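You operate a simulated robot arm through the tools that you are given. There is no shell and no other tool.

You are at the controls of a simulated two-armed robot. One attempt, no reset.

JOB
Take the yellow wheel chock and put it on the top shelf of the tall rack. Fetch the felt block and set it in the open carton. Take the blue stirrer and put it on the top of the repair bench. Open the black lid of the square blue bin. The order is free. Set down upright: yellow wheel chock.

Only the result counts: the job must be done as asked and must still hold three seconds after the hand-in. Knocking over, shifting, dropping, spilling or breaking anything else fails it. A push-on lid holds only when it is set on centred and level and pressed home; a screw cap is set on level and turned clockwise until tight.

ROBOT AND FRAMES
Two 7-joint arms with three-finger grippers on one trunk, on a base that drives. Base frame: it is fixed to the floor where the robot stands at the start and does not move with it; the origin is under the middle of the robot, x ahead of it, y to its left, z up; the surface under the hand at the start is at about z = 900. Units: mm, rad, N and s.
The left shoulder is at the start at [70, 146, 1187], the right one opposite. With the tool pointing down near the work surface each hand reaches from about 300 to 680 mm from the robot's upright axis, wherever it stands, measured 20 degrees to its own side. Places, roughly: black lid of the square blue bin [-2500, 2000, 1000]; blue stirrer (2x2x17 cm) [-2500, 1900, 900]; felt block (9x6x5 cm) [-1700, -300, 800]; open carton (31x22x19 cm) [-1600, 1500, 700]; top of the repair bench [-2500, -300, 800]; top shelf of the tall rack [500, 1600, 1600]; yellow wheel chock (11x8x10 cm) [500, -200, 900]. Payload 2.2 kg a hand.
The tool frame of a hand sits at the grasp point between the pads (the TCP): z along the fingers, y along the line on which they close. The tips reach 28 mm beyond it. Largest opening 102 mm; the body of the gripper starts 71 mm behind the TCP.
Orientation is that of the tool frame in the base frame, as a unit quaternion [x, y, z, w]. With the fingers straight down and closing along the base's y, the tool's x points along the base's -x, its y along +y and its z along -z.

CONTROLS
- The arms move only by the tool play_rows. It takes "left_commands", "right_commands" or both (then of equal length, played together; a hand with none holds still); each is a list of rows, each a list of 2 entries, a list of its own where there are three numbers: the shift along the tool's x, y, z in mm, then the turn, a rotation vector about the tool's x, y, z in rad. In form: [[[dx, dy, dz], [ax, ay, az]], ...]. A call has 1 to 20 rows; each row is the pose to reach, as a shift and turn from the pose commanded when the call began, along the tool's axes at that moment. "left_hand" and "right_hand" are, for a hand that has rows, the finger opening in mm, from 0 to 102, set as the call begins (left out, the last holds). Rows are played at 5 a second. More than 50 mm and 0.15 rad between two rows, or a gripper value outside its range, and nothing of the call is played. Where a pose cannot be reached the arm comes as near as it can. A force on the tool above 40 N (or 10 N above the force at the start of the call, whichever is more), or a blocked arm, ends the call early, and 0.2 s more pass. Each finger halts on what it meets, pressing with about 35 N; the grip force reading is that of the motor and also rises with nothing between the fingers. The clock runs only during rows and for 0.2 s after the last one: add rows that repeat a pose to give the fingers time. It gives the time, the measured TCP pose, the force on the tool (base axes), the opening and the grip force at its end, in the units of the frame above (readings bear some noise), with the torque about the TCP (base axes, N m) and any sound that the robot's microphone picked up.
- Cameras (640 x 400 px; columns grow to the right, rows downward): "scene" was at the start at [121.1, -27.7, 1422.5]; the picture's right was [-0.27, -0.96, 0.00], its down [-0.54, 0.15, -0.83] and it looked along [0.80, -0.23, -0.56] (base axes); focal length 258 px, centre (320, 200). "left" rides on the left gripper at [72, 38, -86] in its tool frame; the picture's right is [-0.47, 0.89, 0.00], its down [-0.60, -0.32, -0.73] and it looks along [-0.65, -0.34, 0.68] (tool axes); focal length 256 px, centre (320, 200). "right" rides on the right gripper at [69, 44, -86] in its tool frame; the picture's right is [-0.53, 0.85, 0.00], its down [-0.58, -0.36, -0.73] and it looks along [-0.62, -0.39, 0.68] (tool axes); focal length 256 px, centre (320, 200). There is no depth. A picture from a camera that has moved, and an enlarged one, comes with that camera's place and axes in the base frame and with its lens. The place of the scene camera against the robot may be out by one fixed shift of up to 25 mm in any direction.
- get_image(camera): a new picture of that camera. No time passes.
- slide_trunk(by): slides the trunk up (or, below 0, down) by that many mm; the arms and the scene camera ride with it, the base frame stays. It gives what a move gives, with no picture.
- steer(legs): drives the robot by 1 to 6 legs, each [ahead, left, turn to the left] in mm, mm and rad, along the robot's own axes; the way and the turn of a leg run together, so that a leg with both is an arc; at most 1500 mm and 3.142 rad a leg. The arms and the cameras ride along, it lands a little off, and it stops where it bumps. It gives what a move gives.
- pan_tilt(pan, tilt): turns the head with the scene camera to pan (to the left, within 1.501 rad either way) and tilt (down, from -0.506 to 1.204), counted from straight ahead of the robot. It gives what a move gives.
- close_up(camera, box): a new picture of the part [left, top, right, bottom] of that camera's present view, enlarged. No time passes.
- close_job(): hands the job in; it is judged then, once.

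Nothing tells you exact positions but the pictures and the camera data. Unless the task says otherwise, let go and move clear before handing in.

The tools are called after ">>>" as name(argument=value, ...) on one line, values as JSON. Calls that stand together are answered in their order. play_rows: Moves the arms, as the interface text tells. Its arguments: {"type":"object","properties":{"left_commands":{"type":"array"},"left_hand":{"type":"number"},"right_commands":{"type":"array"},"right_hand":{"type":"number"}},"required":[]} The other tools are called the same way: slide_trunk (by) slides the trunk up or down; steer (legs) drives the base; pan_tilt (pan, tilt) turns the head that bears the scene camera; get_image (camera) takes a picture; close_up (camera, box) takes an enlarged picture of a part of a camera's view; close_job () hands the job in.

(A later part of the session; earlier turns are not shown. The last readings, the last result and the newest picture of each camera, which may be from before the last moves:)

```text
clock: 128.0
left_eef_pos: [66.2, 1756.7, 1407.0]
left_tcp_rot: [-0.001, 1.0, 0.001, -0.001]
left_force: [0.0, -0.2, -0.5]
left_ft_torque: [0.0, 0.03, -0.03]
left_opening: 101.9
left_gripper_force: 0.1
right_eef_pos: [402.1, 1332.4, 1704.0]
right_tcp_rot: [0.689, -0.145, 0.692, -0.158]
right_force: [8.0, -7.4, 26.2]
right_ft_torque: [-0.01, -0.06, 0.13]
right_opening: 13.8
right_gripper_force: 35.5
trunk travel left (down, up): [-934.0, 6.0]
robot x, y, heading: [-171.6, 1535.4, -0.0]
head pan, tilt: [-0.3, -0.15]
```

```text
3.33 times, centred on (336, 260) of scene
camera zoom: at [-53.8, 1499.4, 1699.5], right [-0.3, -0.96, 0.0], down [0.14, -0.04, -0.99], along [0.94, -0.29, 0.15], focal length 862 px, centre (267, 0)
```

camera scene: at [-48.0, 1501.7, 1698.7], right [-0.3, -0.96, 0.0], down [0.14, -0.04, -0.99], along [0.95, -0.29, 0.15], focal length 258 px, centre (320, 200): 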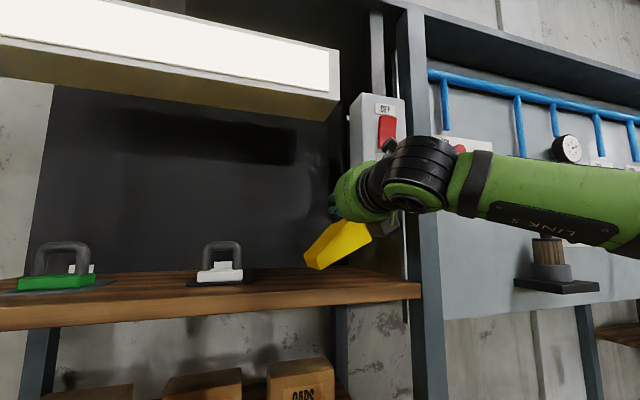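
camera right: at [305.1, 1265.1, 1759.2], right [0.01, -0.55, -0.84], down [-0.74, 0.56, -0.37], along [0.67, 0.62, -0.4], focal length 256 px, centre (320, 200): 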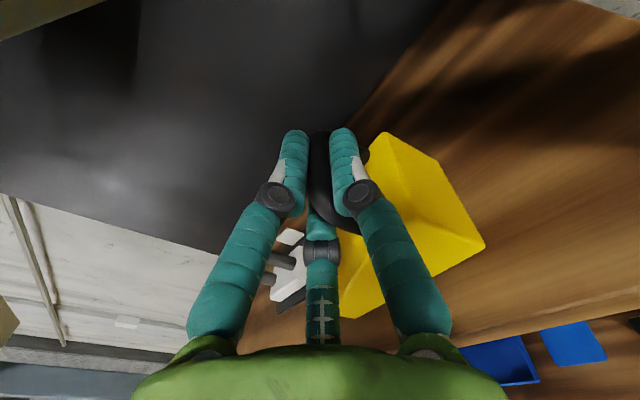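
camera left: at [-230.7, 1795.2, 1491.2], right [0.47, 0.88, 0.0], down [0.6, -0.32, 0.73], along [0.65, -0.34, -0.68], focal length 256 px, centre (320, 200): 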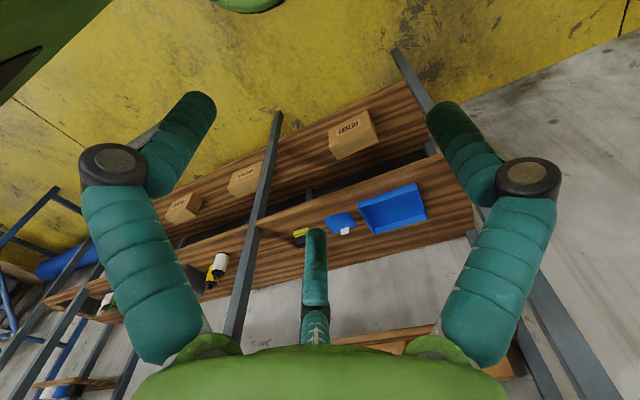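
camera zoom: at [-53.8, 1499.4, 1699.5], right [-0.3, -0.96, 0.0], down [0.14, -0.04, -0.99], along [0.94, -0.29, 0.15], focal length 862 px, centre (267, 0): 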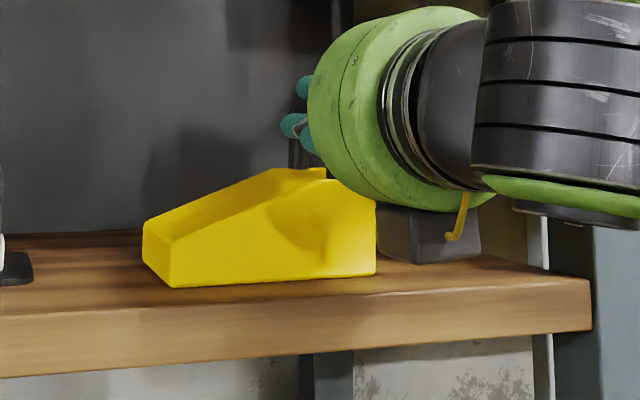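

Seated (26 N downward push, base flat on the shelf). I ease off 2 mm and open the hand.

>>> play_rows(right_commands=[[[1.8, -0.8, 0], [0, 0, 0]], [[1.8, -0.8, 0], [0, 0, 0]]])

>>> play_rows(right_commands=[[[0, 0, 0], [0, 0, 0]], [[0, 0, 0], [0, 0, 0]], [[0, 0, 0], [0, 0, 0]], [[0, 0, 0], [0, 0, 0]]], right_hand=48)

>>> close_up(camera="scene", box=[240, 200, 432, 320])

>>> get_image(camera="right")

```text
clock: 128.6
left_eef_pos: [66.0, 1755.3, 1407.0]
left_tcp_rot: [0.0, 1.0, 0.0, 0.0]
left_force: [0.4, -0.1, -0.1]
left_ft_torque: [0.03, 0.02, -0.03]
left_opening: 102.0
left_gripper_force: 0.1
right_eef_pos: [402.2, 1332.6, 1706.0]
right_tcp_rot: [0.691, -0.145, 0.691, -0.156]
right_force: [3.7, -8.2, 20.3]
right_ft_torque: [0.02, 0.12, 0.05]
right_opening: 13.6
right_gripper_force: 34.7
trunk travel left (down, up): [-934.0, 6.0]
robot x, y, heading: [-170.6, 1532.5, -0.0]
head pan, tilt: [-0.3, -0.15]
```

```text
clock: 129.6
left_eef_pos: [67.6, 1758.5, 1406.7]
left_tcp_rot: [0.0, 1.0, -0.001, -0.001]
left_force: [-0.4, -0.3, 0.3]
left_ft_torque: [-0.01, 0.01, 0.01]
left_opening: 102.0
left_gripper_force: 0.0
right_eef_pos: [404.5, 1336.5, 1703.7]
right_tcp_rot: [0.693, -0.143, 0.689, -0.157]
right_force: [0.3, 0.3, 0.2]
right_ft_torque: [-0.01, -0.04, -0.02]
right_opening: 48.3
right_gripper_force: 0.0
trunk travel left (down, up): [-934.0, 6.0]
robot x, y, heading: [-170.5, 1529.1, 0.0]
head pan, tilt: [-0.3, -0.15]
```

```text
3.33 times, centred on (336, 260) of scene
camera zoom: at [-52.2, 1502.8, 1699.1], right [-0.3, -0.96, 0.0], down [0.14, -0.04, -0.99], along [0.94, -0.29, 0.15], focal length 862 px, centre (267, 0)
```

zoom: 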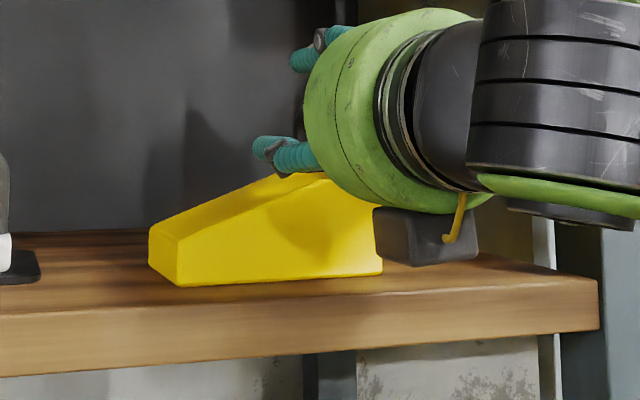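

```text
taken
camera right: at [317.6, 1267.3, 1746.6], right [0.01, -0.55, -0.84], down [-0.74, 0.56, -0.37], along [0.67, 0.62, -0.4], focal length 256 px, centre (320, 200)
```

right: 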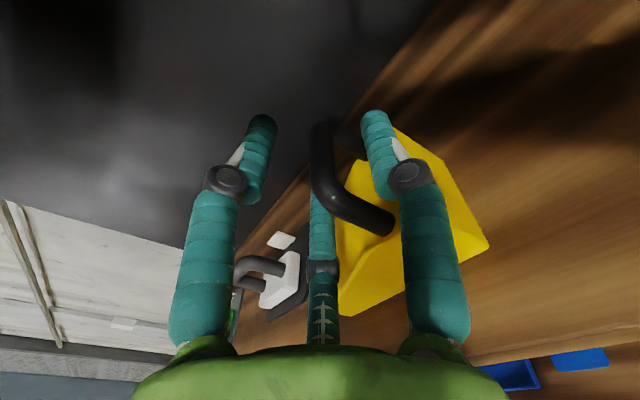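

Released and standing flat. I withdraw straight back.

>>> play_rows(right_commands=[[[0, 0, -15], [0, 0, 0]], [[0, 0, -35], [0, 0, 0]], [[0, 0, -60], [0, 0, 0]], [[0, 0, -90], [0, 0, 0]], [[0, 0, -120], [0, 0, 0]]])

>>> steer(legs=[[-250, 0, 0]])

>>> get_image(camera="scene")

>>> get_image(camera="right")

```text
clock: 130.8
left_eef_pos: [63.8, 1757.9, 1407.0]
left_tcp_rot: [-0.001, 1.0, 0.0, 0.001]
left_force: [-0.5, -0.2, -1.1]
left_ft_torque: [0.04, 0.01, 0.0]
left_opening: 101.8
left_gripper_force: 0.1
right_eef_pos: [280.5, 1334.0, 1704.6]
right_tcp_rot: [0.692, -0.143, 0.69, -0.157]
right_force: [-0.8, -0.9, 0.0]
right_ft_torque: [0.0, 0.01, -0.03]
right_opening: 47.9
right_gripper_force: 0.1
trunk travel left (down, up): [-934.0, 6.0]
robot x, y, heading: [-171.6, 1531.7, 0.005]
head pan, tilt: [-0.3, -0.15]
```

```text
clock: 132.6
left_eef_pos: [-174.7, 1760.6, 1405.4]
left_tcp_rot: [-0.002, 1.0, 0.0, -0.003]
left_force: [0.3, -1.0, 0.4]
left_ft_torque: [-0.04, 0.04, -0.02]
left_opening: 101.9
left_gripper_force: 0.1
right_eef_pos: [44.8, 1335.8, 1701.0]
right_tcp_rot: [0.695, -0.144, 0.687, -0.158]
right_force: [-0.1, 1.5, -0.5]
right_ft_torque: [-0.01, -0.02, 0.01]
right_opening: 48.1
right_gripper_force: 0.0
trunk travel left (down, up): [-934.0, 6.0]
robot x, y, heading: [-418.2, 1530.8, 0.002]
head pan, tilt: [-0.3, -0.15]
```

```text
taken
camera scene: at [-292.6, 1502.2, 1698.6], right [-0.29, -0.96, 0.0], down [0.14, -0.04, -0.99], along [0.95, -0.29, 0.15], focal length 258 px, centre (320, 200)
```

scene: 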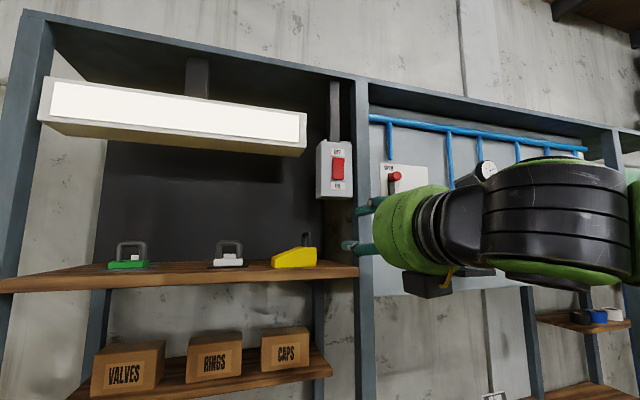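

```text
taken
camera right: at [-41.7, 1265.1, 1745.9], right [0.01, -0.55, -0.84], down [-0.75, 0.55, -0.37], along [0.67, 0.63, -0.41], focal length 256 px, centre (320, 200)
```

right: 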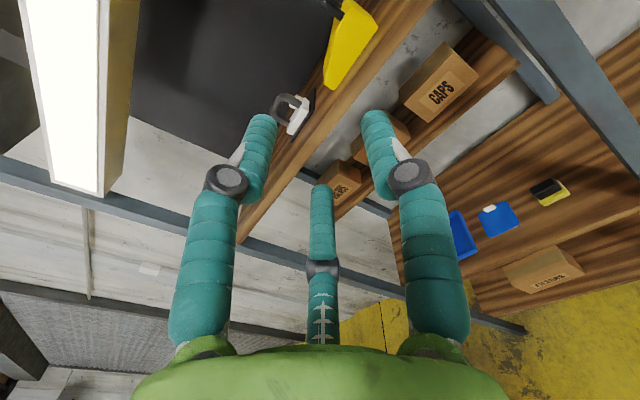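

The chock stands upright on the top shelf and the padlocks are undisturbed. Next I unroll the right hand and bring it back to a tucked, downward pose before driving to the other side.

>>> play_rows(right_commands=[[[0, 0, -10], [0, 0, -0.14]], [[0, 0, -20], [0, 0, -0.28]], [[0, 0, -20], [0, 0, -0.42]], [[0, 0, -20], [0, 0, -0.56]], [[0, 0, -20], [0, 0, -0.7]], [[0, 0, -20], [0, 0, -0.84]], [[0, 0, -20], [0, 0, -0.98]], [[0, 0, -20], [0, 0, -1.12]], [[0, 0, -20], [0, 0, -1.26]], [[0, 0, -20], [0, 0, -1.4]], [[0, 0, -20], [0, 0, -1.54]], [[0, 0, -20], [0, 0, -1.68]], [[0, 0, -20], [0, 0, -1.8]]])

>>> play_rows(right_commands=[[[0, 0, 0], [0, 0, -0.14]], [[0, 0, 0], [0, 0, -0.28]], [[0, 0, 0], [0, 0, -0.42]], [[0, 0, 0], [0, 0, -0.56]], [[0, 0, 0], [0, 0, -0.7]], [[0, 0, 0], [0, 0, -0.84]], [[0, 0, 0], [0, 0, -0.98]], [[0, 0, 0], [0, 0, -1.12]], [[0, 0, 0], [0, 0, -1.26]], [[0, 0, 0], [0, 0, -1.4]], [[0, 0, 0], [0, 0, -1.54]], [[0, 0, 0], [0, 0, -1.66]], [[0, 0, 0], [0, 0, -1.76]]])

```text
clock: 135.4
left_eef_pos: [-180.7, 1759.7, 1406.7]
left_tcp_rot: [-0.003, 1.0, 0.0, -0.001]
left_force: [-0.8, -0.5, 0.1]
left_ft_torque: [0.0, 0.0, -0.02]
left_opening: 102.2
left_gripper_force: 0.1
right_eef_pos: [17.0, 1335.8, 1703.3]
right_tcp_rot: [0.541, 0.456, 0.552, 0.442]
right_force: [0.4, 0.0, 0.4]
right_ft_torque: [-0.02, -0.03, 0.01]
right_opening: 47.9
right_gripper_force: 0.1
trunk travel left (down, up): [-934.0, 6.0]
robot x, y, heading: [-415.1, 1530.2, 0.003]
head pan, tilt: [-0.3, -0.15]
```

```text
clock: 138.2
left_eef_pos: [-180.4, 1758.8, 1406.7]
left_tcp_rot: [-0.002, 1.0, 0.0, -0.001]
left_force: [-0.3, -0.3, 0.4]
left_ft_torque: [-0.01, 0.04, 0.01]
left_opening: 102.0
left_gripper_force: 0.1
right_eef_pos: [18.2, 1335.4, 1703.3]
right_tcp_rot: [-0.007, 0.708, 0.012, 0.706]
right_force: [-0.4, -0.4, -0.3]
right_ft_torque: [0.0, 0.02, 0.0]
right_opening: 48.2
right_gripper_force: 0.1
trunk travel left (down, up): [-934.0, 6.0]
robot x, y, heading: [-413.6, 1528.6, 0.007]
head pan, tilt: [-0.3, -0.15]
```

>>> play_rows(right_commands=[[[27, 0, -10], [0, 0.12, 0]], [[54, 0, -20], [0, 0.24, 0]], [[81, 0, -30], [0, 0.36, 0]], [[108, 0, -40], [0, 0.48, 0]], [[135, 0, -50], [0, 0.6, 0]], [[162, 0, -62], [0, 0.72, 0]], [[189, 0, -74], [0, 0.84, 0]], [[216, 0, -86], [0, 0.96, 0]], [[243, 0, -98], [0, 1.08, 0]], [[270, 0, -110], [0, 1.2, 0]], [[297, 0, -122], [0, 1.32, 0]], [[320, 0, -134], [0, 1.44, 0]], [[330, 0, -140], [0, 1.57, 0]], [[330, 0, -140], [0, 1.57, 0]]], right_hand=102)

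>>> slide_trunk(by=-209)

>>> pan_tilt(pan=1.5, tilt=0.3)

>>> get_image(camera="scene")

```text
clock: 141.2
left_eef_pos: [-180.0, 1758.7, 1406.6]
left_tcp_rot: [-0.003, 1.0, 0.0, -0.001]
left_force: [0.8, -0.1, -0.8]
left_ft_torque: [0.01, -0.02, 0.0]
left_opening: 102.3
left_gripper_force: 0.0
right_eef_pos: [-123.2, 1334.6, 1373.6]
right_tcp_rot: [-0.012, 1.0, 0.005, -0.002]
right_force: [-0.6, -0.4, 0.1]
right_ft_torque: [0.01, 0.01, -0.02]
right_opening: 101.8
right_gripper_force: 0.0
trunk travel left (down, up): [-934.0, 6.0]
robot x, y, heading: [-418.0, 1529.5, 0.001]
head pan, tilt: [-0.3, -0.15]
```

```text
clock: 143.4
left_eef_pos: [-180.5, 1758.2, 1198.2]
left_tcp_rot: [-0.003, 1.0, 0.0, 0.0]
left_force: [-0.7, -0.3, 0.9]
left_ft_torque: [-0.02, 0.02, 0.0]
left_opening: 101.9
left_gripper_force: 0.0
right_eef_pos: [-122.4, 1334.5, 1166.2]
right_tcp_rot: [-0.011, 1.0, 0.004, -0.001]
right_force: [0.5, -0.2, -0.6]
right_ft_torque: [0.05, 0.02, 0.01]
right_opening: 102.1
right_gripper_force: 0.0
trunk travel left (down, up): [-725.0, 215.0]
robot x, y, heading: [-416.3, 1534.2, 0.001]
head pan, tilt: [-0.3, -0.15]
```

```text
clock: 145.2
left_eef_pos: [-180.9, 1758.7, 1196.6]
left_tcp_rot: [-0.003, 1.0, 0.0, -0.001]
left_force: [0.0, 0.4, -0.3]
left_ft_torque: [-0.02, -0.01, 0.01]
left_opening: 102.0
left_gripper_force: 0.0
right_eef_pos: [-122.4, 1334.4, 1165.4]
right_tcp_rot: [-0.011, 1.0, 0.005, -0.002]
right_force: [0.0, 0.9, -0.3]
right_ft_torque: [-0.01, 0.04, -0.01]
right_opening: 101.9
right_gripper_force: 0.1
trunk travel left (down, up): [-725.0, 215.0]
robot x, y, heading: [-416.4, 1529.5, 0.006]
head pan, tilt: [1.499, 0.3]
```

```text
taken
camera scene: at [-374.2, 1620.2, 1449.3], right [1.0, -0.07, 0.0], down [-0.02, -0.29, -0.96], along [0.07, 0.95, -0.3], focal length 258 px, centre (320, 200)
```

scene: 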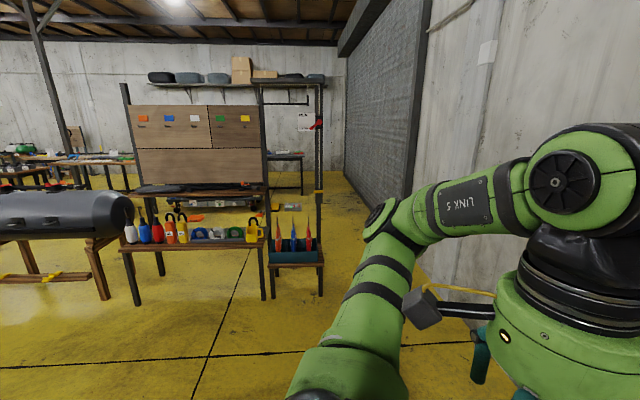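

I turn the robot around on the spot to face the other side of the hall.

>>> steer(legs=[[0, 0, 3.135]])

>>> pan_tilt(pan=0.0, tilt=0.3)

>>> get_image(camera="scene")

>>> pan_tilt(pan=-0.9, tilt=0.3)

>>> get_image(camera="scene")

>>> pan_tilt(pan=0.9, tilt=0.3)

>>> get_image(camera="scene")

```text
clock: 153.1
left_eef_pos: [-638.9, 1287.7, 1196.9]
left_tcp_rot: [0.999, 0.035, 0.001, -0.001]
left_force: [1.0, -0.6, -0.7]
left_ft_torque: [0.0, -0.03, 0.01]
left_opening: 102.0
left_gripper_force: 0.0
right_eef_pos: [-722.9, 1706.1, 1164.3]
right_tcp_rot: [0.999, 0.043, 0.001, 0.005]
right_force: [-0.8, -0.4, -0.3]
right_ft_torque: [0.0, -0.02, 0.0]
right_opening: 102.0
right_gripper_force: 0.0
trunk travel left (down, up): [-725.0, 215.0]
robot x, y, heading: [-418.8, 1531.8, -3.076]
head pan, tilt: [1.499, 0.3]
```

```text
clock: 154.7
left_eef_pos: [-638.8, 1288.1, 1197.8]
left_tcp_rot: [0.999, 0.034, 0.0, 0.0]
left_force: [0.0, 0.4, -0.1]
left_ft_torque: [0.02, 0.02, 0.04]
left_opening: 101.9
left_gripper_force: 0.1
right_eef_pos: [-722.5, 1707.3, 1166.1]
right_tcp_rot: [0.999, 0.043, 0.001, 0.004]
right_force: [-0.2, 0.2, -0.2]
right_ft_torque: [0.01, 0.02, 0.0]
right_opening: 102.1
right_gripper_force: 0.0
trunk travel left (down, up): [-725.0, 215.0]
robot x, y, heading: [-417.1, 1529.5, -3.079]
head pan, tilt: [0.0, 0.3]
```

```text
taken
camera scene: at [-573.6, 1517.3, 1449.3], right [-0.07, 1.0, 0.0], down [0.29, 0.02, -0.96], along [-0.95, -0.06, -0.3], focal length 258 px, centre (320, 200)
```

scene: 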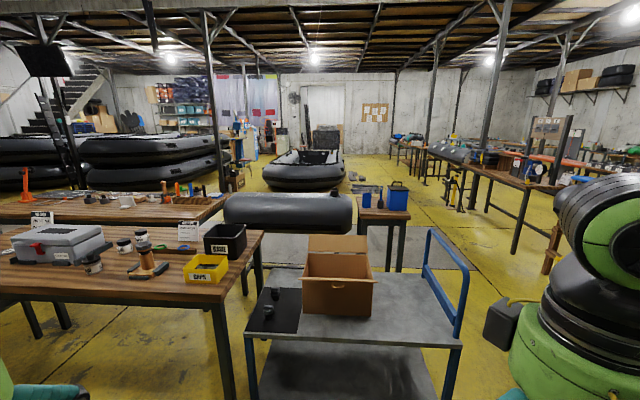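

```text
clock: 155.9
left_eef_pos: [-637.9, 1288.3, 1197.2]
left_tcp_rot: [0.999, 0.035, 0.001, 0.0]
left_force: [0.0, -0.5, 0.2]
left_ft_torque: [-0.02, 0.01, 0.02]
left_opening: 102.2
left_gripper_force: 0.0
right_eef_pos: [-723.0, 1707.7, 1165.4]
right_tcp_rot: [0.999, 0.043, 0.0, 0.004]
right_force: [-0.4, -0.6, 0.3]
right_ft_torque: [-0.02, -0.01, -0.01]
right_opening: 102.3
right_gripper_force: 0.1
trunk travel left (down, up): [-725.0, 215.0]
robot x, y, heading: [-416.1, 1532.7, -3.071]
head pan, tilt: [-0.901, 0.3]
```

```text
taken
camera scene: at [-543.3, 1592.6, 1449.3], right [0.74, 0.67, 0.0], down [0.2, -0.22, -0.96], along [-0.64, 0.71, -0.3], focal length 258 px, centre (320, 200)
```

scene: 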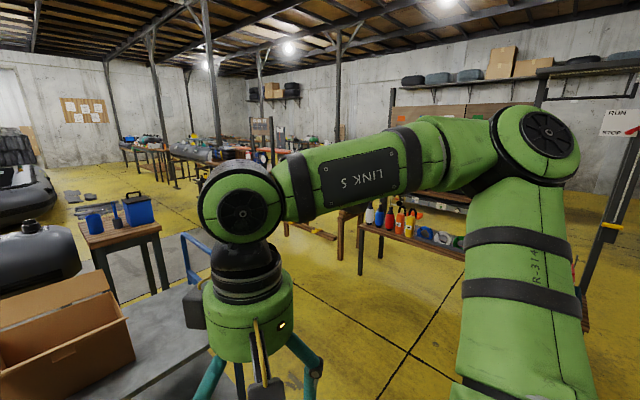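

```text
clock: 157.7
left_eef_pos: [-639.4, 1288.1, 1198.4]
left_tcp_rot: [0.999, 0.034, 0.001, 0.0]
left_force: [0.1, 0.9, 0.6]
left_ft_torque: [0.01, 0.0, 0.02]
left_opening: 102.0
left_gripper_force: 0.0
right_eef_pos: [-722.6, 1706.3, 1166.2]
right_tcp_rot: [0.999, 0.043, 0.001, 0.004]
right_force: [0.2, -0.5, 0.4]
right_ft_torque: [-0.01, -0.03, -0.01]
right_opening: 102.1
right_gripper_force: 0.0
trunk travel left (down, up): [-725.0, 215.0]
robot x, y, heading: [-415.5, 1532.0, -3.081]
head pan, tilt: [0.901, 0.3]
```

```text
taken
camera scene: at [-533.5, 1446.7, 1449.3], right [-0.82, 0.57, 0.0], down [0.17, 0.24, -0.96], along [-0.54, -0.79, -0.3], focal length 258 px, centre (320, 200)
```

scene: 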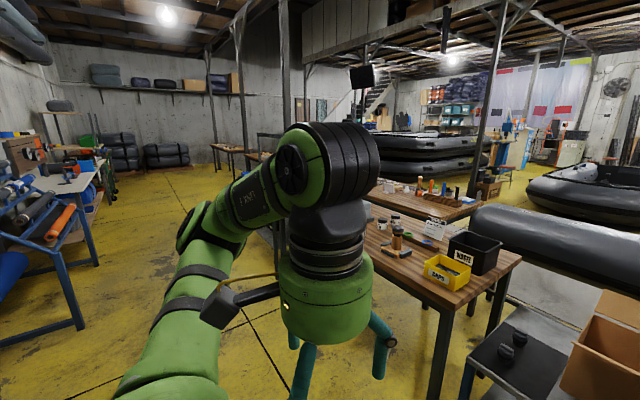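

I can see the carton on its cart ahead, the blue bin with a black lid on a small table behind it, and benches on the left. I zoom in on these.

>>> pan_tilt(pan=-0.1, tilt=0.3)

>>> close_up(camera="scene", box=[280, 150, 408, 230])

>>> close_up(camera="scene", box=[200, 210, 456, 370])

>>> close_up(camera="scene", box=[0, 150, 256, 310])

```text
clock: 159.0
left_eef_pos: [-638.2, 1288.1, 1198.1]
left_tcp_rot: [0.999, 0.034, 0.001, 0.0]
left_force: [0.2, 0.7, -0.2]
left_ft_torque: [0.0, -0.02, 0.01]
left_opening: 102.2
left_gripper_force: 0.0
right_eef_pos: [-721.9, 1707.1, 1165.3]
right_tcp_rot: [0.999, 0.042, 0.001, 0.004]
right_force: [0.4, 0.7, 0.4]
right_ft_torque: [-0.02, -0.03, 0.01]
right_opening: 102.0
right_gripper_force: 0.0
trunk travel left (down, up): [-725.0, 215.0]
robot x, y, heading: [-415.8, 1531.0, -3.078]
head pan, tilt: [-0.099, 0.3]
```

```text
5.00 times, centred on (344, 190) of scene
camera zoom: at [-573.8, 1526.5, 1449.3], right [0.03, 1.0, 0.0], down [0.3, -0.01, -0.96], along [-0.95, 0.03, -0.3], focal length 1293 px, centre (200, 250)
```

zoom: 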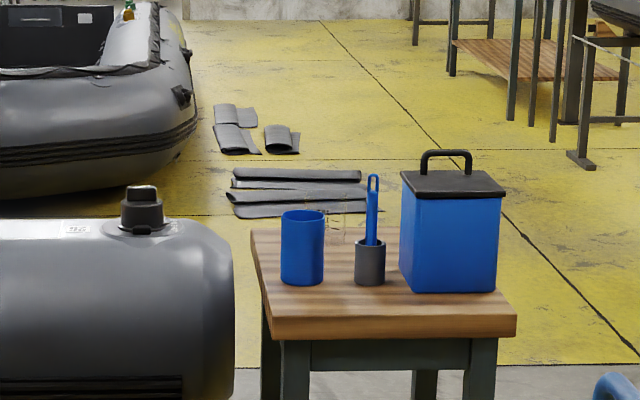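

```text
2.50 times, centred on (328, 290) of scene
camera zoom: at [-573.8, 1526.5, 1449.3], right [0.03, 1.0, 0.0], down [0.3, -0.01, -0.96], along [-0.95, 0.03, -0.3], focal length 646 px, centre (300, -25)
```

zoom: 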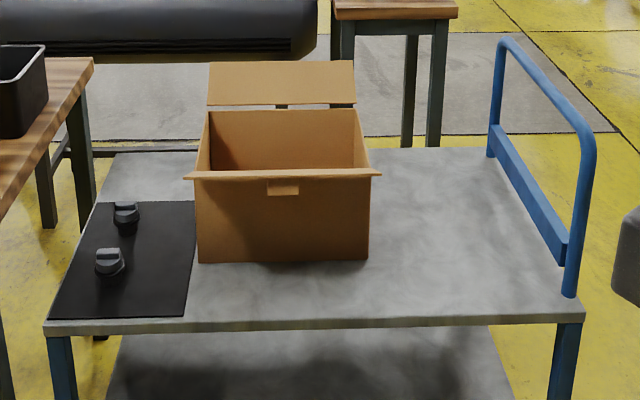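

```text
2.50 times, centred on (128, 230) of scene
camera zoom: at [-573.8, 1526.5, 1449.3], right [0.03, 1.0, 0.0], down [0.3, -0.01, -0.96], along [-0.95, 0.03, -0.3], focal length 646 px, centre (800, 125)
```

zoom: 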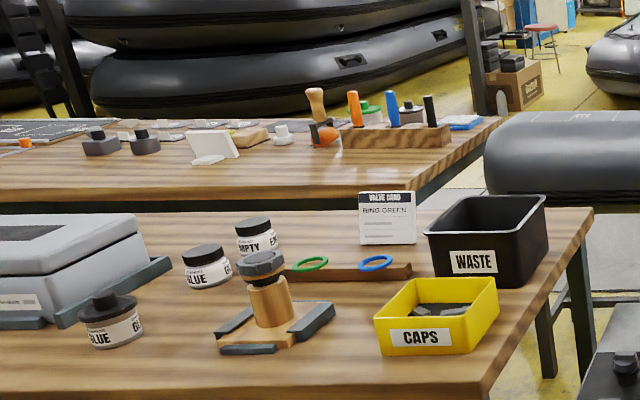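

The stirrer stands in a grey holder next to the square blue bin with its handled black lid, on a small table spanning about x -2310..-2760, y 1680..2030. I'll approach it from the +y side: drive right, then along, then turn to face it.

>>> steer(legs=[[0, 0, -0.063], [0, -1070, 0]])

>>> pan_tilt(pan=0.0, tilt=0.35)

>>> get_image(camera="scene")

```text
clock: 164.8
left_eef_pos: [-661.1, 2342.7, 1197.3]
left_tcp_rot: [1.0, 0.009, 0.001, -0.001]
left_force: [0.2, 0.4, 0.8]
left_ft_torque: [0.04, -0.01, 0.01]
left_opening: 102.1
left_gripper_force: 0.2
right_eef_pos: [-723.9, 2764.0, 1164.4]
right_tcp_rot: [1.0, 0.019, 0.001, 0.004]
right_force: [-0.7, -1.2, -0.8]
right_ft_torque: [-0.04, 0.0, -0.01]
right_opening: 101.8
right_gripper_force: 0.1
trunk travel left (down, up): [-725.0, 215.0]
robot x, y, heading: [-427.8, 2573.4, -3.122]
head pan, tilt: [-0.099, 0.3]
```

```text
clock: 165.5
left_eef_pos: [-661.2, 2341.9, 1197.3]
left_tcp_rot: [1.0, 0.01, 0.001, 0.001]
left_force: [0.0, 0.0, 0.4]
left_ft_torque: [-0.04, 0.02, -0.01]
left_opening: 101.9
left_gripper_force: 0.1
right_eef_pos: [-724.9, 2765.0, 1165.7]
right_tcp_rot: [1.0, 0.019, 0.001, 0.004]
right_force: [0.2, 0.1, -0.1]
right_ft_torque: [-0.02, 0.01, 0.03]
right_opening: 102.3
right_gripper_force: 0.1
trunk travel left (down, up): [-725.0, 215.0]
robot x, y, heading: [-424.2, 2571.5, -3.128]
head pan, tilt: [0.0, 0.351]
```

```text
taken
camera scene: at [-585.0, 2567.6, 1444.6], right [-0.02, 1.0, 0.0], down [0.34, 0.01, -0.94], along [-0.94, -0.02, -0.34], focal length 258 px, centre (320, 200)
```

scene: 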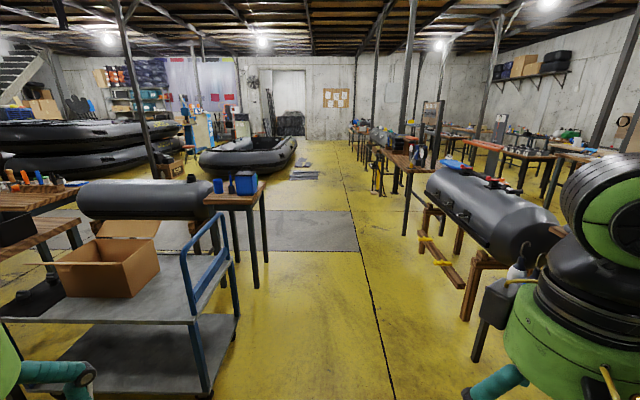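

The aisle is clear. I drive along it to x≈-2500 and turn left to face the table.

>>> steer(legs=[[1400, 0, 0], [680, 0, 0], [0, 0, 1.55]])

>>> pan_tilt(pan=0.0, tilt=0.6)

>>> get_image(camera="scene")

```text
clock: 179.6
left_eef_pos: [-2264.2, 2303.7, 1198.7]
left_tcp_rot: [0.702, 0.712, 0.0, 0.0]
left_force: [0.2, 0.3, 0.1]
left_ft_torque: [-0.01, -0.01, -0.01]
left_opening: 102.0
left_gripper_force: 0.0
right_eef_pos: [-2688.7, 2242.2, 1165.7]
right_tcp_rot: [0.696, 0.718, 0.003, 0.002]
right_force: [0.2, 0.2, -0.1]
right_ft_torque: [-0.03, -0.03, 0.04]
right_opening: 102.2
right_gripper_force: 0.0
trunk travel left (down, up): [-725.0, 215.0]
robot x, y, heading: [-2495.7, 2534.1, -1.559]
head pan, tilt: [0.0, 0.351]
```

```text
clock: 180.4
left_eef_pos: [-2264.8, 2303.7, 1197.0]
left_tcp_rot: [0.702, 0.712, 0.0, -0.001]
left_force: [0.5, -0.5, 0.4]
left_ft_torque: [-0.02, 0.01, -0.02]
left_opening: 101.8
left_gripper_force: 0.1
right_eef_pos: [-2689.3, 2242.3, 1165.0]
right_tcp_rot: [0.695, 0.719, 0.004, 0.002]
right_force: [-0.1, -0.3, 0.4]
right_ft_torque: [0.01, -0.01, -0.01]
right_opening: 102.2
right_gripper_force: 0.1
trunk travel left (down, up): [-725.0, 215.0]
robot x, y, heading: [-2494.9, 2539.6, -1.563]
head pan, tilt: [0.0, 0.6]
```

```text
taken
camera scene: at [-2507.4, 2396.4, 1421.8], right [-1.0, -0.01, 0.0], down [-0.01, 0.56, -0.83], along [0.01, -0.83, -0.56], focal length 258 px, centre (320, 200)
```

scene: 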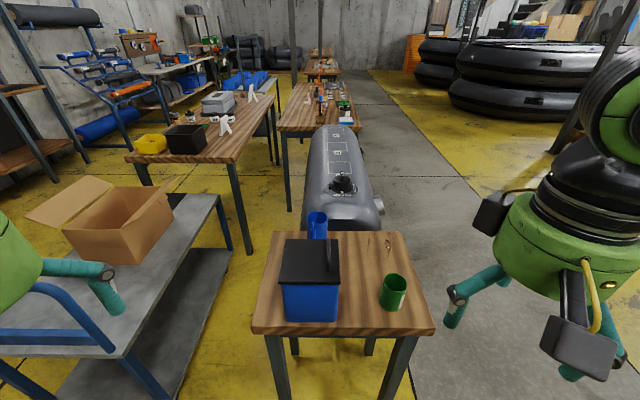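

I zoom in on the table from here.

>>> close_up(camera="scene", box=[240, 190, 448, 320])

>>> get_image(camera="left")

>>> get_image(camera="right")

```text
3.08 times, centred on (344, 255) of scene
camera zoom: at [-2507.4, 2396.4, 1421.8], right [-1.0, -0.01, 0.0], down [-0.01, 0.56, -0.83], along [0.01, -0.83, -0.56], focal length 795 px, centre (246, 31)
```

zoom: 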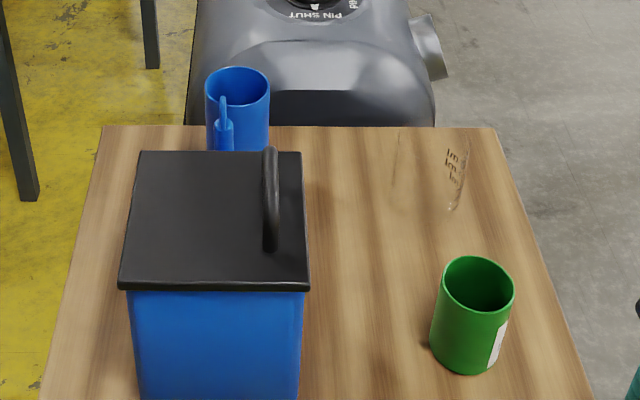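

```text
taken
camera left: at [-2227.3, 2375.4, 1282.1], right [0.89, -0.45, 0.0], down [-0.31, -0.61, 0.73], along [-0.33, -0.65, -0.68], focal length 256 px, centre (320, 200)
```

left: 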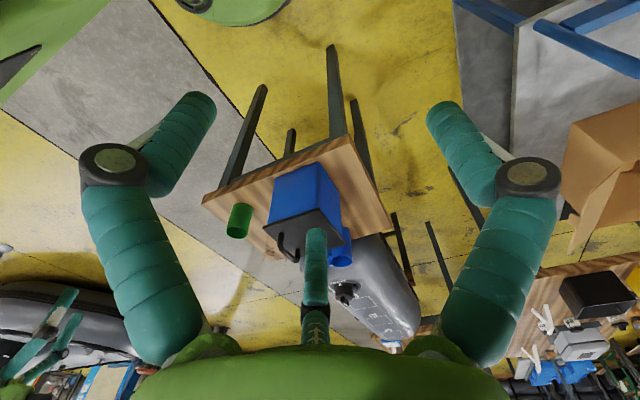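

```text
taken
camera right: at [-2649.3, 2312.6, 1250.6], right [0.86, -0.51, 0.01], down [-0.35, -0.59, 0.73], along [-0.37, -0.63, -0.69], focal length 256 px, centre (320, 200)
```

right: 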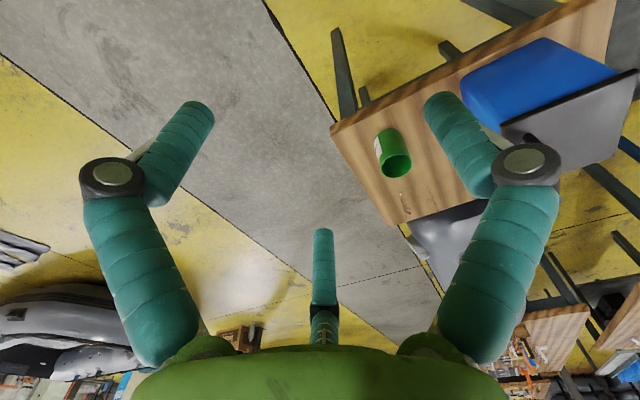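

The lid's handle sits near its -x edge, so it looks hinged on the +x edge; there also seems to be a clear glass beaker and a green cup on the table to avoid. I zoom with the hand cameras for triangulation.

>>> close_up(camera="left", box=[200, 130, 408, 260])

>>> close_up(camera="right", box=[320, 0, 640, 200])

```text
3.08 times, centred on (304, 195) of left
camera zoom: at [-2227.3, 2375.4, 1282.1], right [0.89, -0.45, 0.0], down [-0.31, -0.61, 0.73], along [-0.33, -0.65, -0.68], focal length 788 px, centre (369, 215)
```

zoom: 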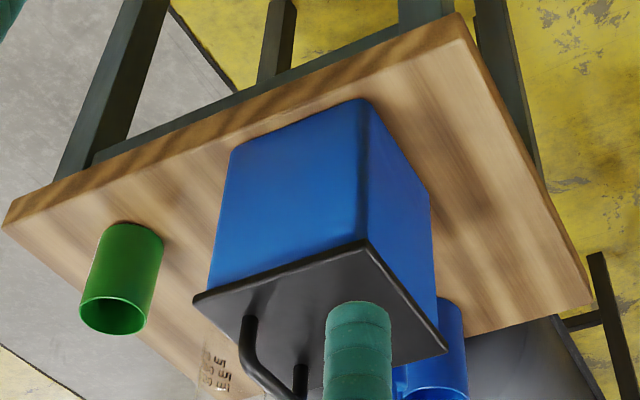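

```text
2.00 times, centred on (480, 100) of right
camera zoom: at [-2649.3, 2312.6, 1250.6], right [0.86, -0.51, 0.01], down [-0.35, -0.59, 0.73], along [-0.37, -0.63, -0.69], focal length 512 px, centre (0, 400)
```

zoom: 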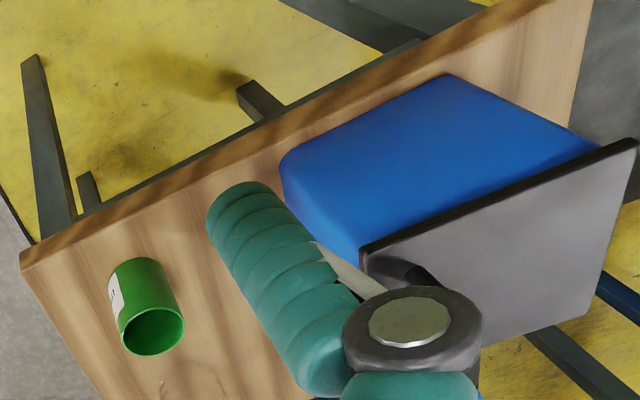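

The lid spans about x -2535..-2402, y 1899..2039, top z≈951, handle bar near x≈-2516 at y≈1925-1993; the stirrer top is near [-2473, 1840, 970] beyond it. I'll pick the stirrer first with the left hand, so I move in closer.

>>> steer(legs=[[170, -85, 0]])

>>> play_rows(left_commands=[[[-20, -20, 0], [0, 0, 0]], [[-45, -45, 0], [0, 0, 0]], [[-75, -65, 0], [0, 0, 0]], [[-105, -85, 0], [0, 0, 0]], [[-135, -105, 0], [0, 0, 0]], [[-165, -120, 10], [0, 0, 0]], [[-165, -120, 10], [0, 0, 0]]], left_hand=60)

>>> get_image(camera="left")

>>> get_image(camera="scene")

```text
clock: 181.9
left_eef_pos: [-2346.0, 2134.7, 1197.9]
left_tcp_rot: [0.704, 0.71, -0.002, 0.0]
left_force: [-0.2, 0.5, 0.4]
left_ft_torque: [-0.03, 0.01, 0.0]
left_opening: 102.1
left_gripper_force: 0.0
right_eef_pos: [-2769.2, 2074.2, 1165.9]
right_tcp_rot: [0.696, 0.718, 0.002, 0.002]
right_force: [0.0, 0.4, 0.1]
right_ft_torque: [-0.04, 0.02, 0.0]
right_opening: 102.1
right_gripper_force: 0.1
trunk travel left (down, up): [-725.0, 215.0]
robot x, y, heading: [-2579.8, 2368.8, -1.564]
head pan, tilt: [0.0, 0.6]
```

```text
clock: 183.5
left_eef_pos: [-2465.9, 1964.2, 1189.0]
left_tcp_rot: [0.703, 0.711, -0.001, 0.0]
left_force: [-0.2, 0.3, 0.0]
left_ft_torque: [-0.07, 0.0, -0.01]
left_opening: 60.1
left_gripper_force: 0.0
right_eef_pos: [-2770.6, 2072.7, 1165.7]
right_tcp_rot: [0.697, 0.717, 0.002, 0.003]
right_force: [-0.5, -0.5, 0.8]
right_ft_torque: [-0.03, 0.0, 0.01]
right_opening: 102.0
right_gripper_force: 0.0
trunk travel left (down, up): [-725.0, 215.0]
robot x, y, heading: [-2578.6, 2363.3, -1.56]
head pan, tilt: [0.0, 0.6]
```

```text
taken
camera left: at [-2428.6, 2036.0, 1272.8], right [0.89, -0.46, 0.0], down [-0.31, -0.61, 0.73], along [-0.33, -0.65, -0.68], focal length 256 px, centre (320, 200)
```

left: 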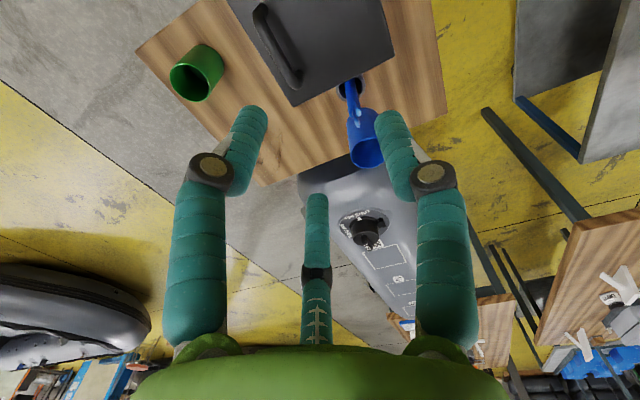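

```text
taken
camera scene: at [-2589.5, 2226.2, 1421.9], right [-1.0, -0.01, 0.0], down [-0.01, 0.56, -0.83], along [0.01, -0.83, -0.56], focal length 258 px, centre (320, 200)
```

scene: 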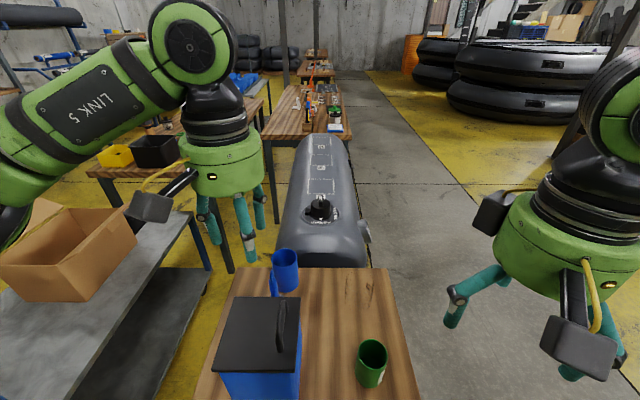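

>>> close_up(camera="left", box=[220, 0, 460, 150])

>>> close_up(camera="scene", box=[200, 230, 424, 370])

```text
2.67 times, centred on (340, 75) of left
camera zoom: at [-2428.6, 2036.0, 1272.8], right [0.89, -0.46, 0.0], down [-0.31, -0.61, 0.73], along [-0.33, -0.65, -0.68], focal length 683 px, centre (267, 533)
```

zoom: 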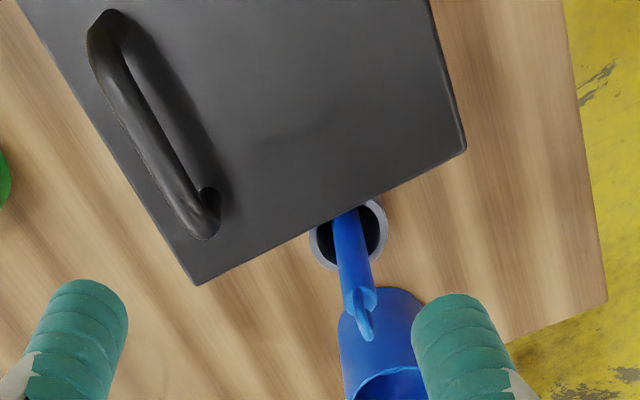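

```text
2.86 times, centred on (312, 300) of scene
camera zoom: at [-2589.5, 2226.2, 1421.9], right [-1.0, -0.01, 0.0], down [-0.01, 0.56, -0.83], along [0.01, -0.83, -0.56], focal length 739 px, centre (343, -86)
```

zoom: 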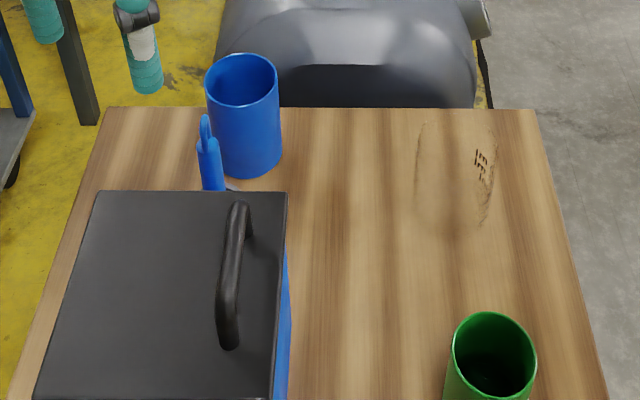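

The stirrer stands at about [-2466, 1857], top z≈975, just past the lid edge. I move the left hand over it, still above everything, to line up.

>>> play_rows(left_commands=[[[-25, 0, 10], [0, 0, 0]], [[-50, 0, 30], [0, 0, 0]], [[-75, 0, 55], [0, 0, 0]], [[-95, 0, 80], [0, 0, 0]], [[-107, 0, 105], [0, 0, 0]], [[-107, 0, 105], [0, 0, 0]]], left_hand=50)

>>> get_image(camera="left")

>>> close_up(camera="left", box=[240, 0, 400, 100])

```text
clock: 184.9
left_eef_pos: [-2465.5, 1858.8, 1082.0]
left_tcp_rot: [0.703, 0.711, 0.0, 0.0]
left_force: [-0.8, -0.6, -0.5]
left_ft_torque: [0.01, 0.01, 0.03]
left_opening: 50.2
left_gripper_force: 0.0
right_eef_pos: [-2771.7, 2071.9, 1165.7]
right_tcp_rot: [0.696, 0.718, 0.004, 0.003]
right_force: [-0.3, -0.4, -0.7]
right_ft_torque: [0.0, -0.01, -0.02]
right_opening: 101.7
right_gripper_force: 0.0
trunk travel left (down, up): [-725.0, 215.0]
robot x, y, heading: [-2578.8, 2367.8, -1.564]
head pan, tilt: [0.0, 0.6]
```

```text
taken
camera left: at [-2428.1, 1930.8, 1166.0], right [0.89, -0.46, 0.0], down [-0.31, -0.61, 0.73], along [-0.33, -0.65, -0.68], focal length 256 px, centre (320, 200)
```

left: 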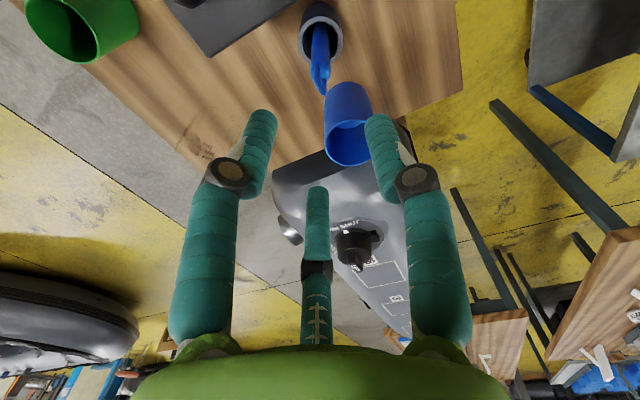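

```text
4.00 times, centred on (320, 50) of left
camera zoom: at [-2428.1, 1930.8, 1166.0], right [0.89, -0.46, 0.0], down [-0.31, -0.61, 0.73], along [-0.33, -0.65, -0.68], focal length 1024 px, centre (320, 800)
```

zoom: 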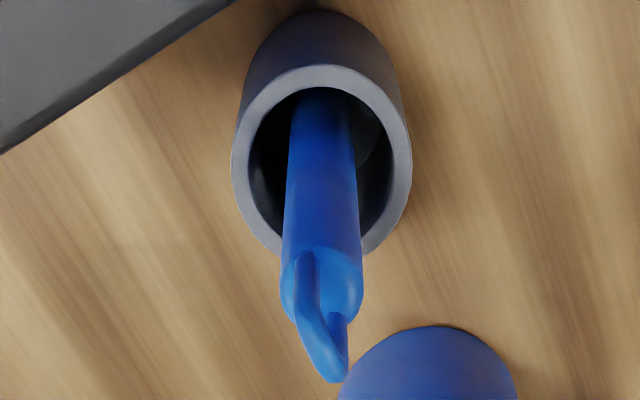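

The stirrer is a round rod about 20 mm thick with a loop on top, aligned with the hand's axis. I descend partway with the fingers at 42 mm and check again.

>>> play_rows(left_commands=[[[0, 0, 25], [0, 0, 0]], [[0, 0, 50], [0, 0, 0]], [[0, 0, 75], [0, 0, 0]], [[0, 0, 75], [0, 0, 0]]], left_hand=42)

>>> get_image(camera="left")

>>> close_up(camera="scene", box=[160, 180, 384, 320])

```text
clock: 185.9
left_eef_pos: [-2465.1, 1857.4, 1006.8]
left_tcp_rot: [0.703, 0.711, -0.001, -0.001]
left_force: [-0.3, 0.4, 0.4]
left_ft_torque: [0.01, -0.04, 0.02]
left_opening: 42.0
left_gripper_force: 0.0
right_eef_pos: [-2771.7, 2072.1, 1165.3]
right_tcp_rot: [0.697, 0.717, 0.004, 0.003]
right_force: [0.0, 0.0, -0.4]
right_ft_torque: [0.0, 0.05, 0.01]
right_opening: 102.3
right_gripper_force: 0.0
trunk travel left (down, up): [-725.0, 215.0]
robot x, y, heading: [-2581.3, 2368.9, -1.561]
head pan, tilt: [0.0, 0.6]
```

```text
taken
camera left: at [-2428.3, 1929.6, 1091.6], right [0.89, -0.46, 0.0], down [-0.31, -0.61, 0.73], along [-0.33, -0.65, -0.68], focal length 256 px, centre (320, 200)
```

left: 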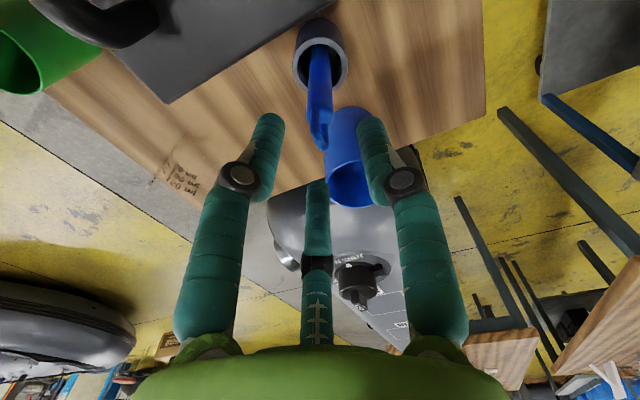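

```text
2.86 times, centred on (272, 250) of scene
camera zoom: at [-2590.1, 2225.5, 1421.8], right [-1.0, -0.01, 0.0], down [0.0, 0.56, -0.83], along [0.01, -0.83, -0.56], focal length 739 px, centre (457, 57)
```

zoom: 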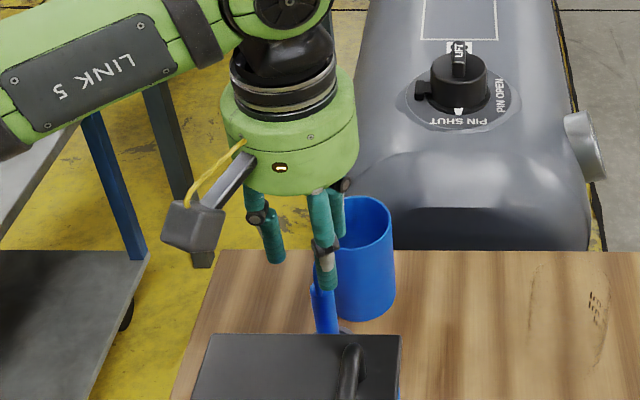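

>>> close_up(camera="left", box=[240, 10, 432, 130])

>>> close_up(camera="left", box=[260, 90, 388, 170])

```text
3.33 times, centred on (336, 70) of left
camera zoom: at [-2428.3, 1929.6, 1091.6], right [0.89, -0.46, 0.0], down [-0.31, -0.61, 0.73], along [-0.33, -0.65, -0.68], focal length 853 px, centre (267, 633)
```

zoom: 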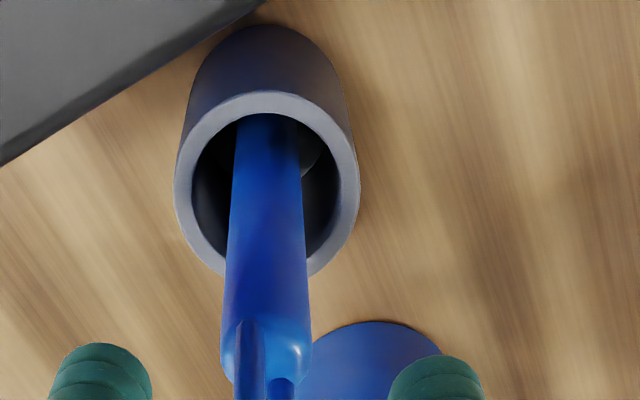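

```text
5.00 times, centred on (324, 130) of left
camera zoom: at [-2428.3, 1929.6, 1091.6], right [0.89, -0.46, 0.0], down [-0.31, -0.61, 0.73], along [-0.33, -0.65, -0.68], focal length 1280 px, centre (300, 550)
```

zoom: 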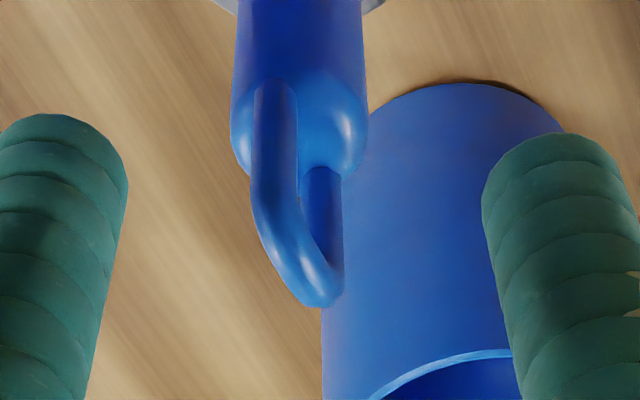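

The rod's top is at z≈937 and its axis at about [-2467, 1854.5]. I correct by 3 mm and descend so the pads close on the rod.

>>> play_rows(left_commands=[[[-3, -2, 15], [0, 0, 0]], [[-3, -2, 35], [0, 0, 0]], [[-3, -2, 55], [0, 0, 0]], [[-3, -2, 75], [0, 0, 0]], [[-3, -2, 91], [0, 0, 0]], [[-3, -2, 91], [0, 0, 0]]])

>>> get_image(camera="left")

>>> close_up(camera="scene", box=[160, 180, 384, 320])

```text
clock: 187.3
left_eef_pos: [-2467.3, 1856.3, 915.9]
left_tcp_rot: [0.704, 0.711, 0.001, 0.0]
left_force: [-0.5, -0.9, 0.6]
left_ft_torque: [0.01, 0.0, -0.02]
left_opening: 42.0
left_gripper_force: 0.1
right_eef_pos: [-2772.0, 2072.9, 1164.6]
right_tcp_rot: [0.697, 0.717, 0.004, 0.002]
right_force: [0.4, -0.4, 0.1]
right_ft_torque: [-0.02, -0.01, 0.01]
right_opening: 102.0
right_gripper_force: 0.2
trunk travel left (down, up): [-725.0, 215.0]
robot x, y, heading: [-2575.6, 2365.4, -1.566]
head pan, tilt: [0.0, 0.6]
```

```text
taken
camera left: at [-2429.8, 1927.4, 1000.5], right [0.89, -0.46, 0.0], down [-0.31, -0.61, 0.73], along [-0.33, -0.65, -0.68], focal length 256 px, centre (320, 200)
```

left: 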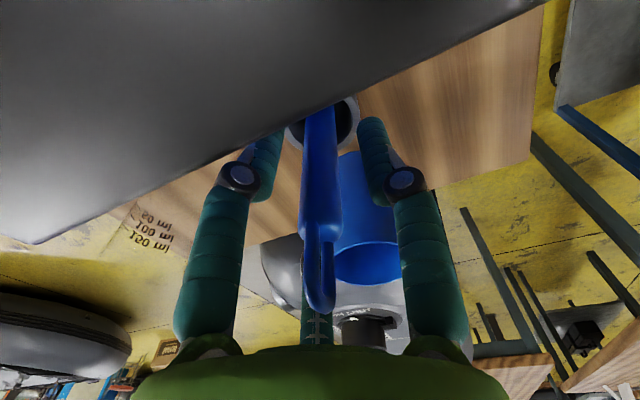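

```text
2.86 times, centred on (272, 250) of scene
camera zoom: at [-2590.2, 2225.5, 1421.8], right [-1.0, -0.01, 0.0], down [0.0, 0.56, -0.83], along [0.01, -0.83, -0.56], focal length 739 px, centre (457, 57)
```

zoom: 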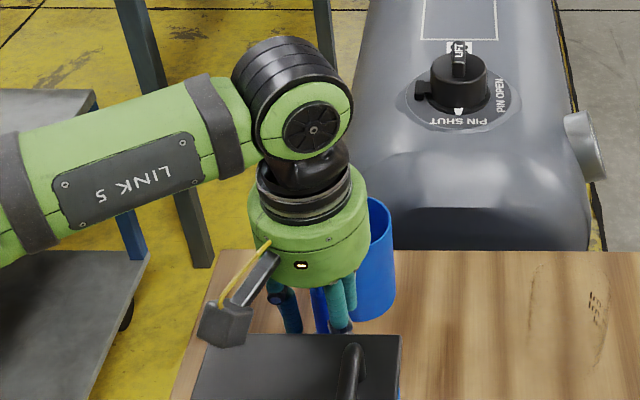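

The rod is between the fingers, all clear of the lid and cup. I close the left hand.

>>> play_rows(left_commands=[[[0, 0, 0], [0, 0, 0]], [[0, 0, 0], [0, 0, 0]], [[0, 0, 0], [0, 0, 0]], [[0, 0, 0], [0, 0, 0]]], left_hand=0)

>>> get_image(camera="left")

```text
clock: 188.3
left_eef_pos: [-2466.6, 1856.1, 915.9]
left_tcp_rot: [0.704, 0.711, -0.001, -0.001]
left_force: [-0.1, 0.4, -1.1]
left_ft_torque: [-0.03, 0.02, 0.0]
left_opening: 15.9
left_gripper_force: 34.9
right_eef_pos: [-2771.4, 2072.5, 1165.6]
right_tcp_rot: [0.697, 0.717, 0.004, 0.002]
right_force: [0.4, -0.7, 0.8]
right_ft_torque: [0.01, -0.03, 0.0]
right_opening: 101.9
right_gripper_force: 0.0
trunk travel left (down, up): [-725.0, 215.0]
robot x, y, heading: [-2578.5, 2368.9, -1.563]
head pan, tilt: [0.0, 0.6]
```

```text
taken
camera left: at [-2429.7, 1927.2, 1000.8], right [0.89, -0.46, 0.0], down [-0.31, -0.61, 0.73], along [-0.33, -0.65, -0.68], focal length 256 px, centre (320, 200)
```

left: 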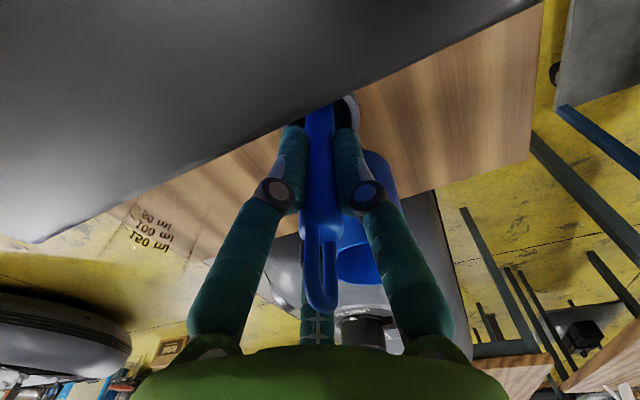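

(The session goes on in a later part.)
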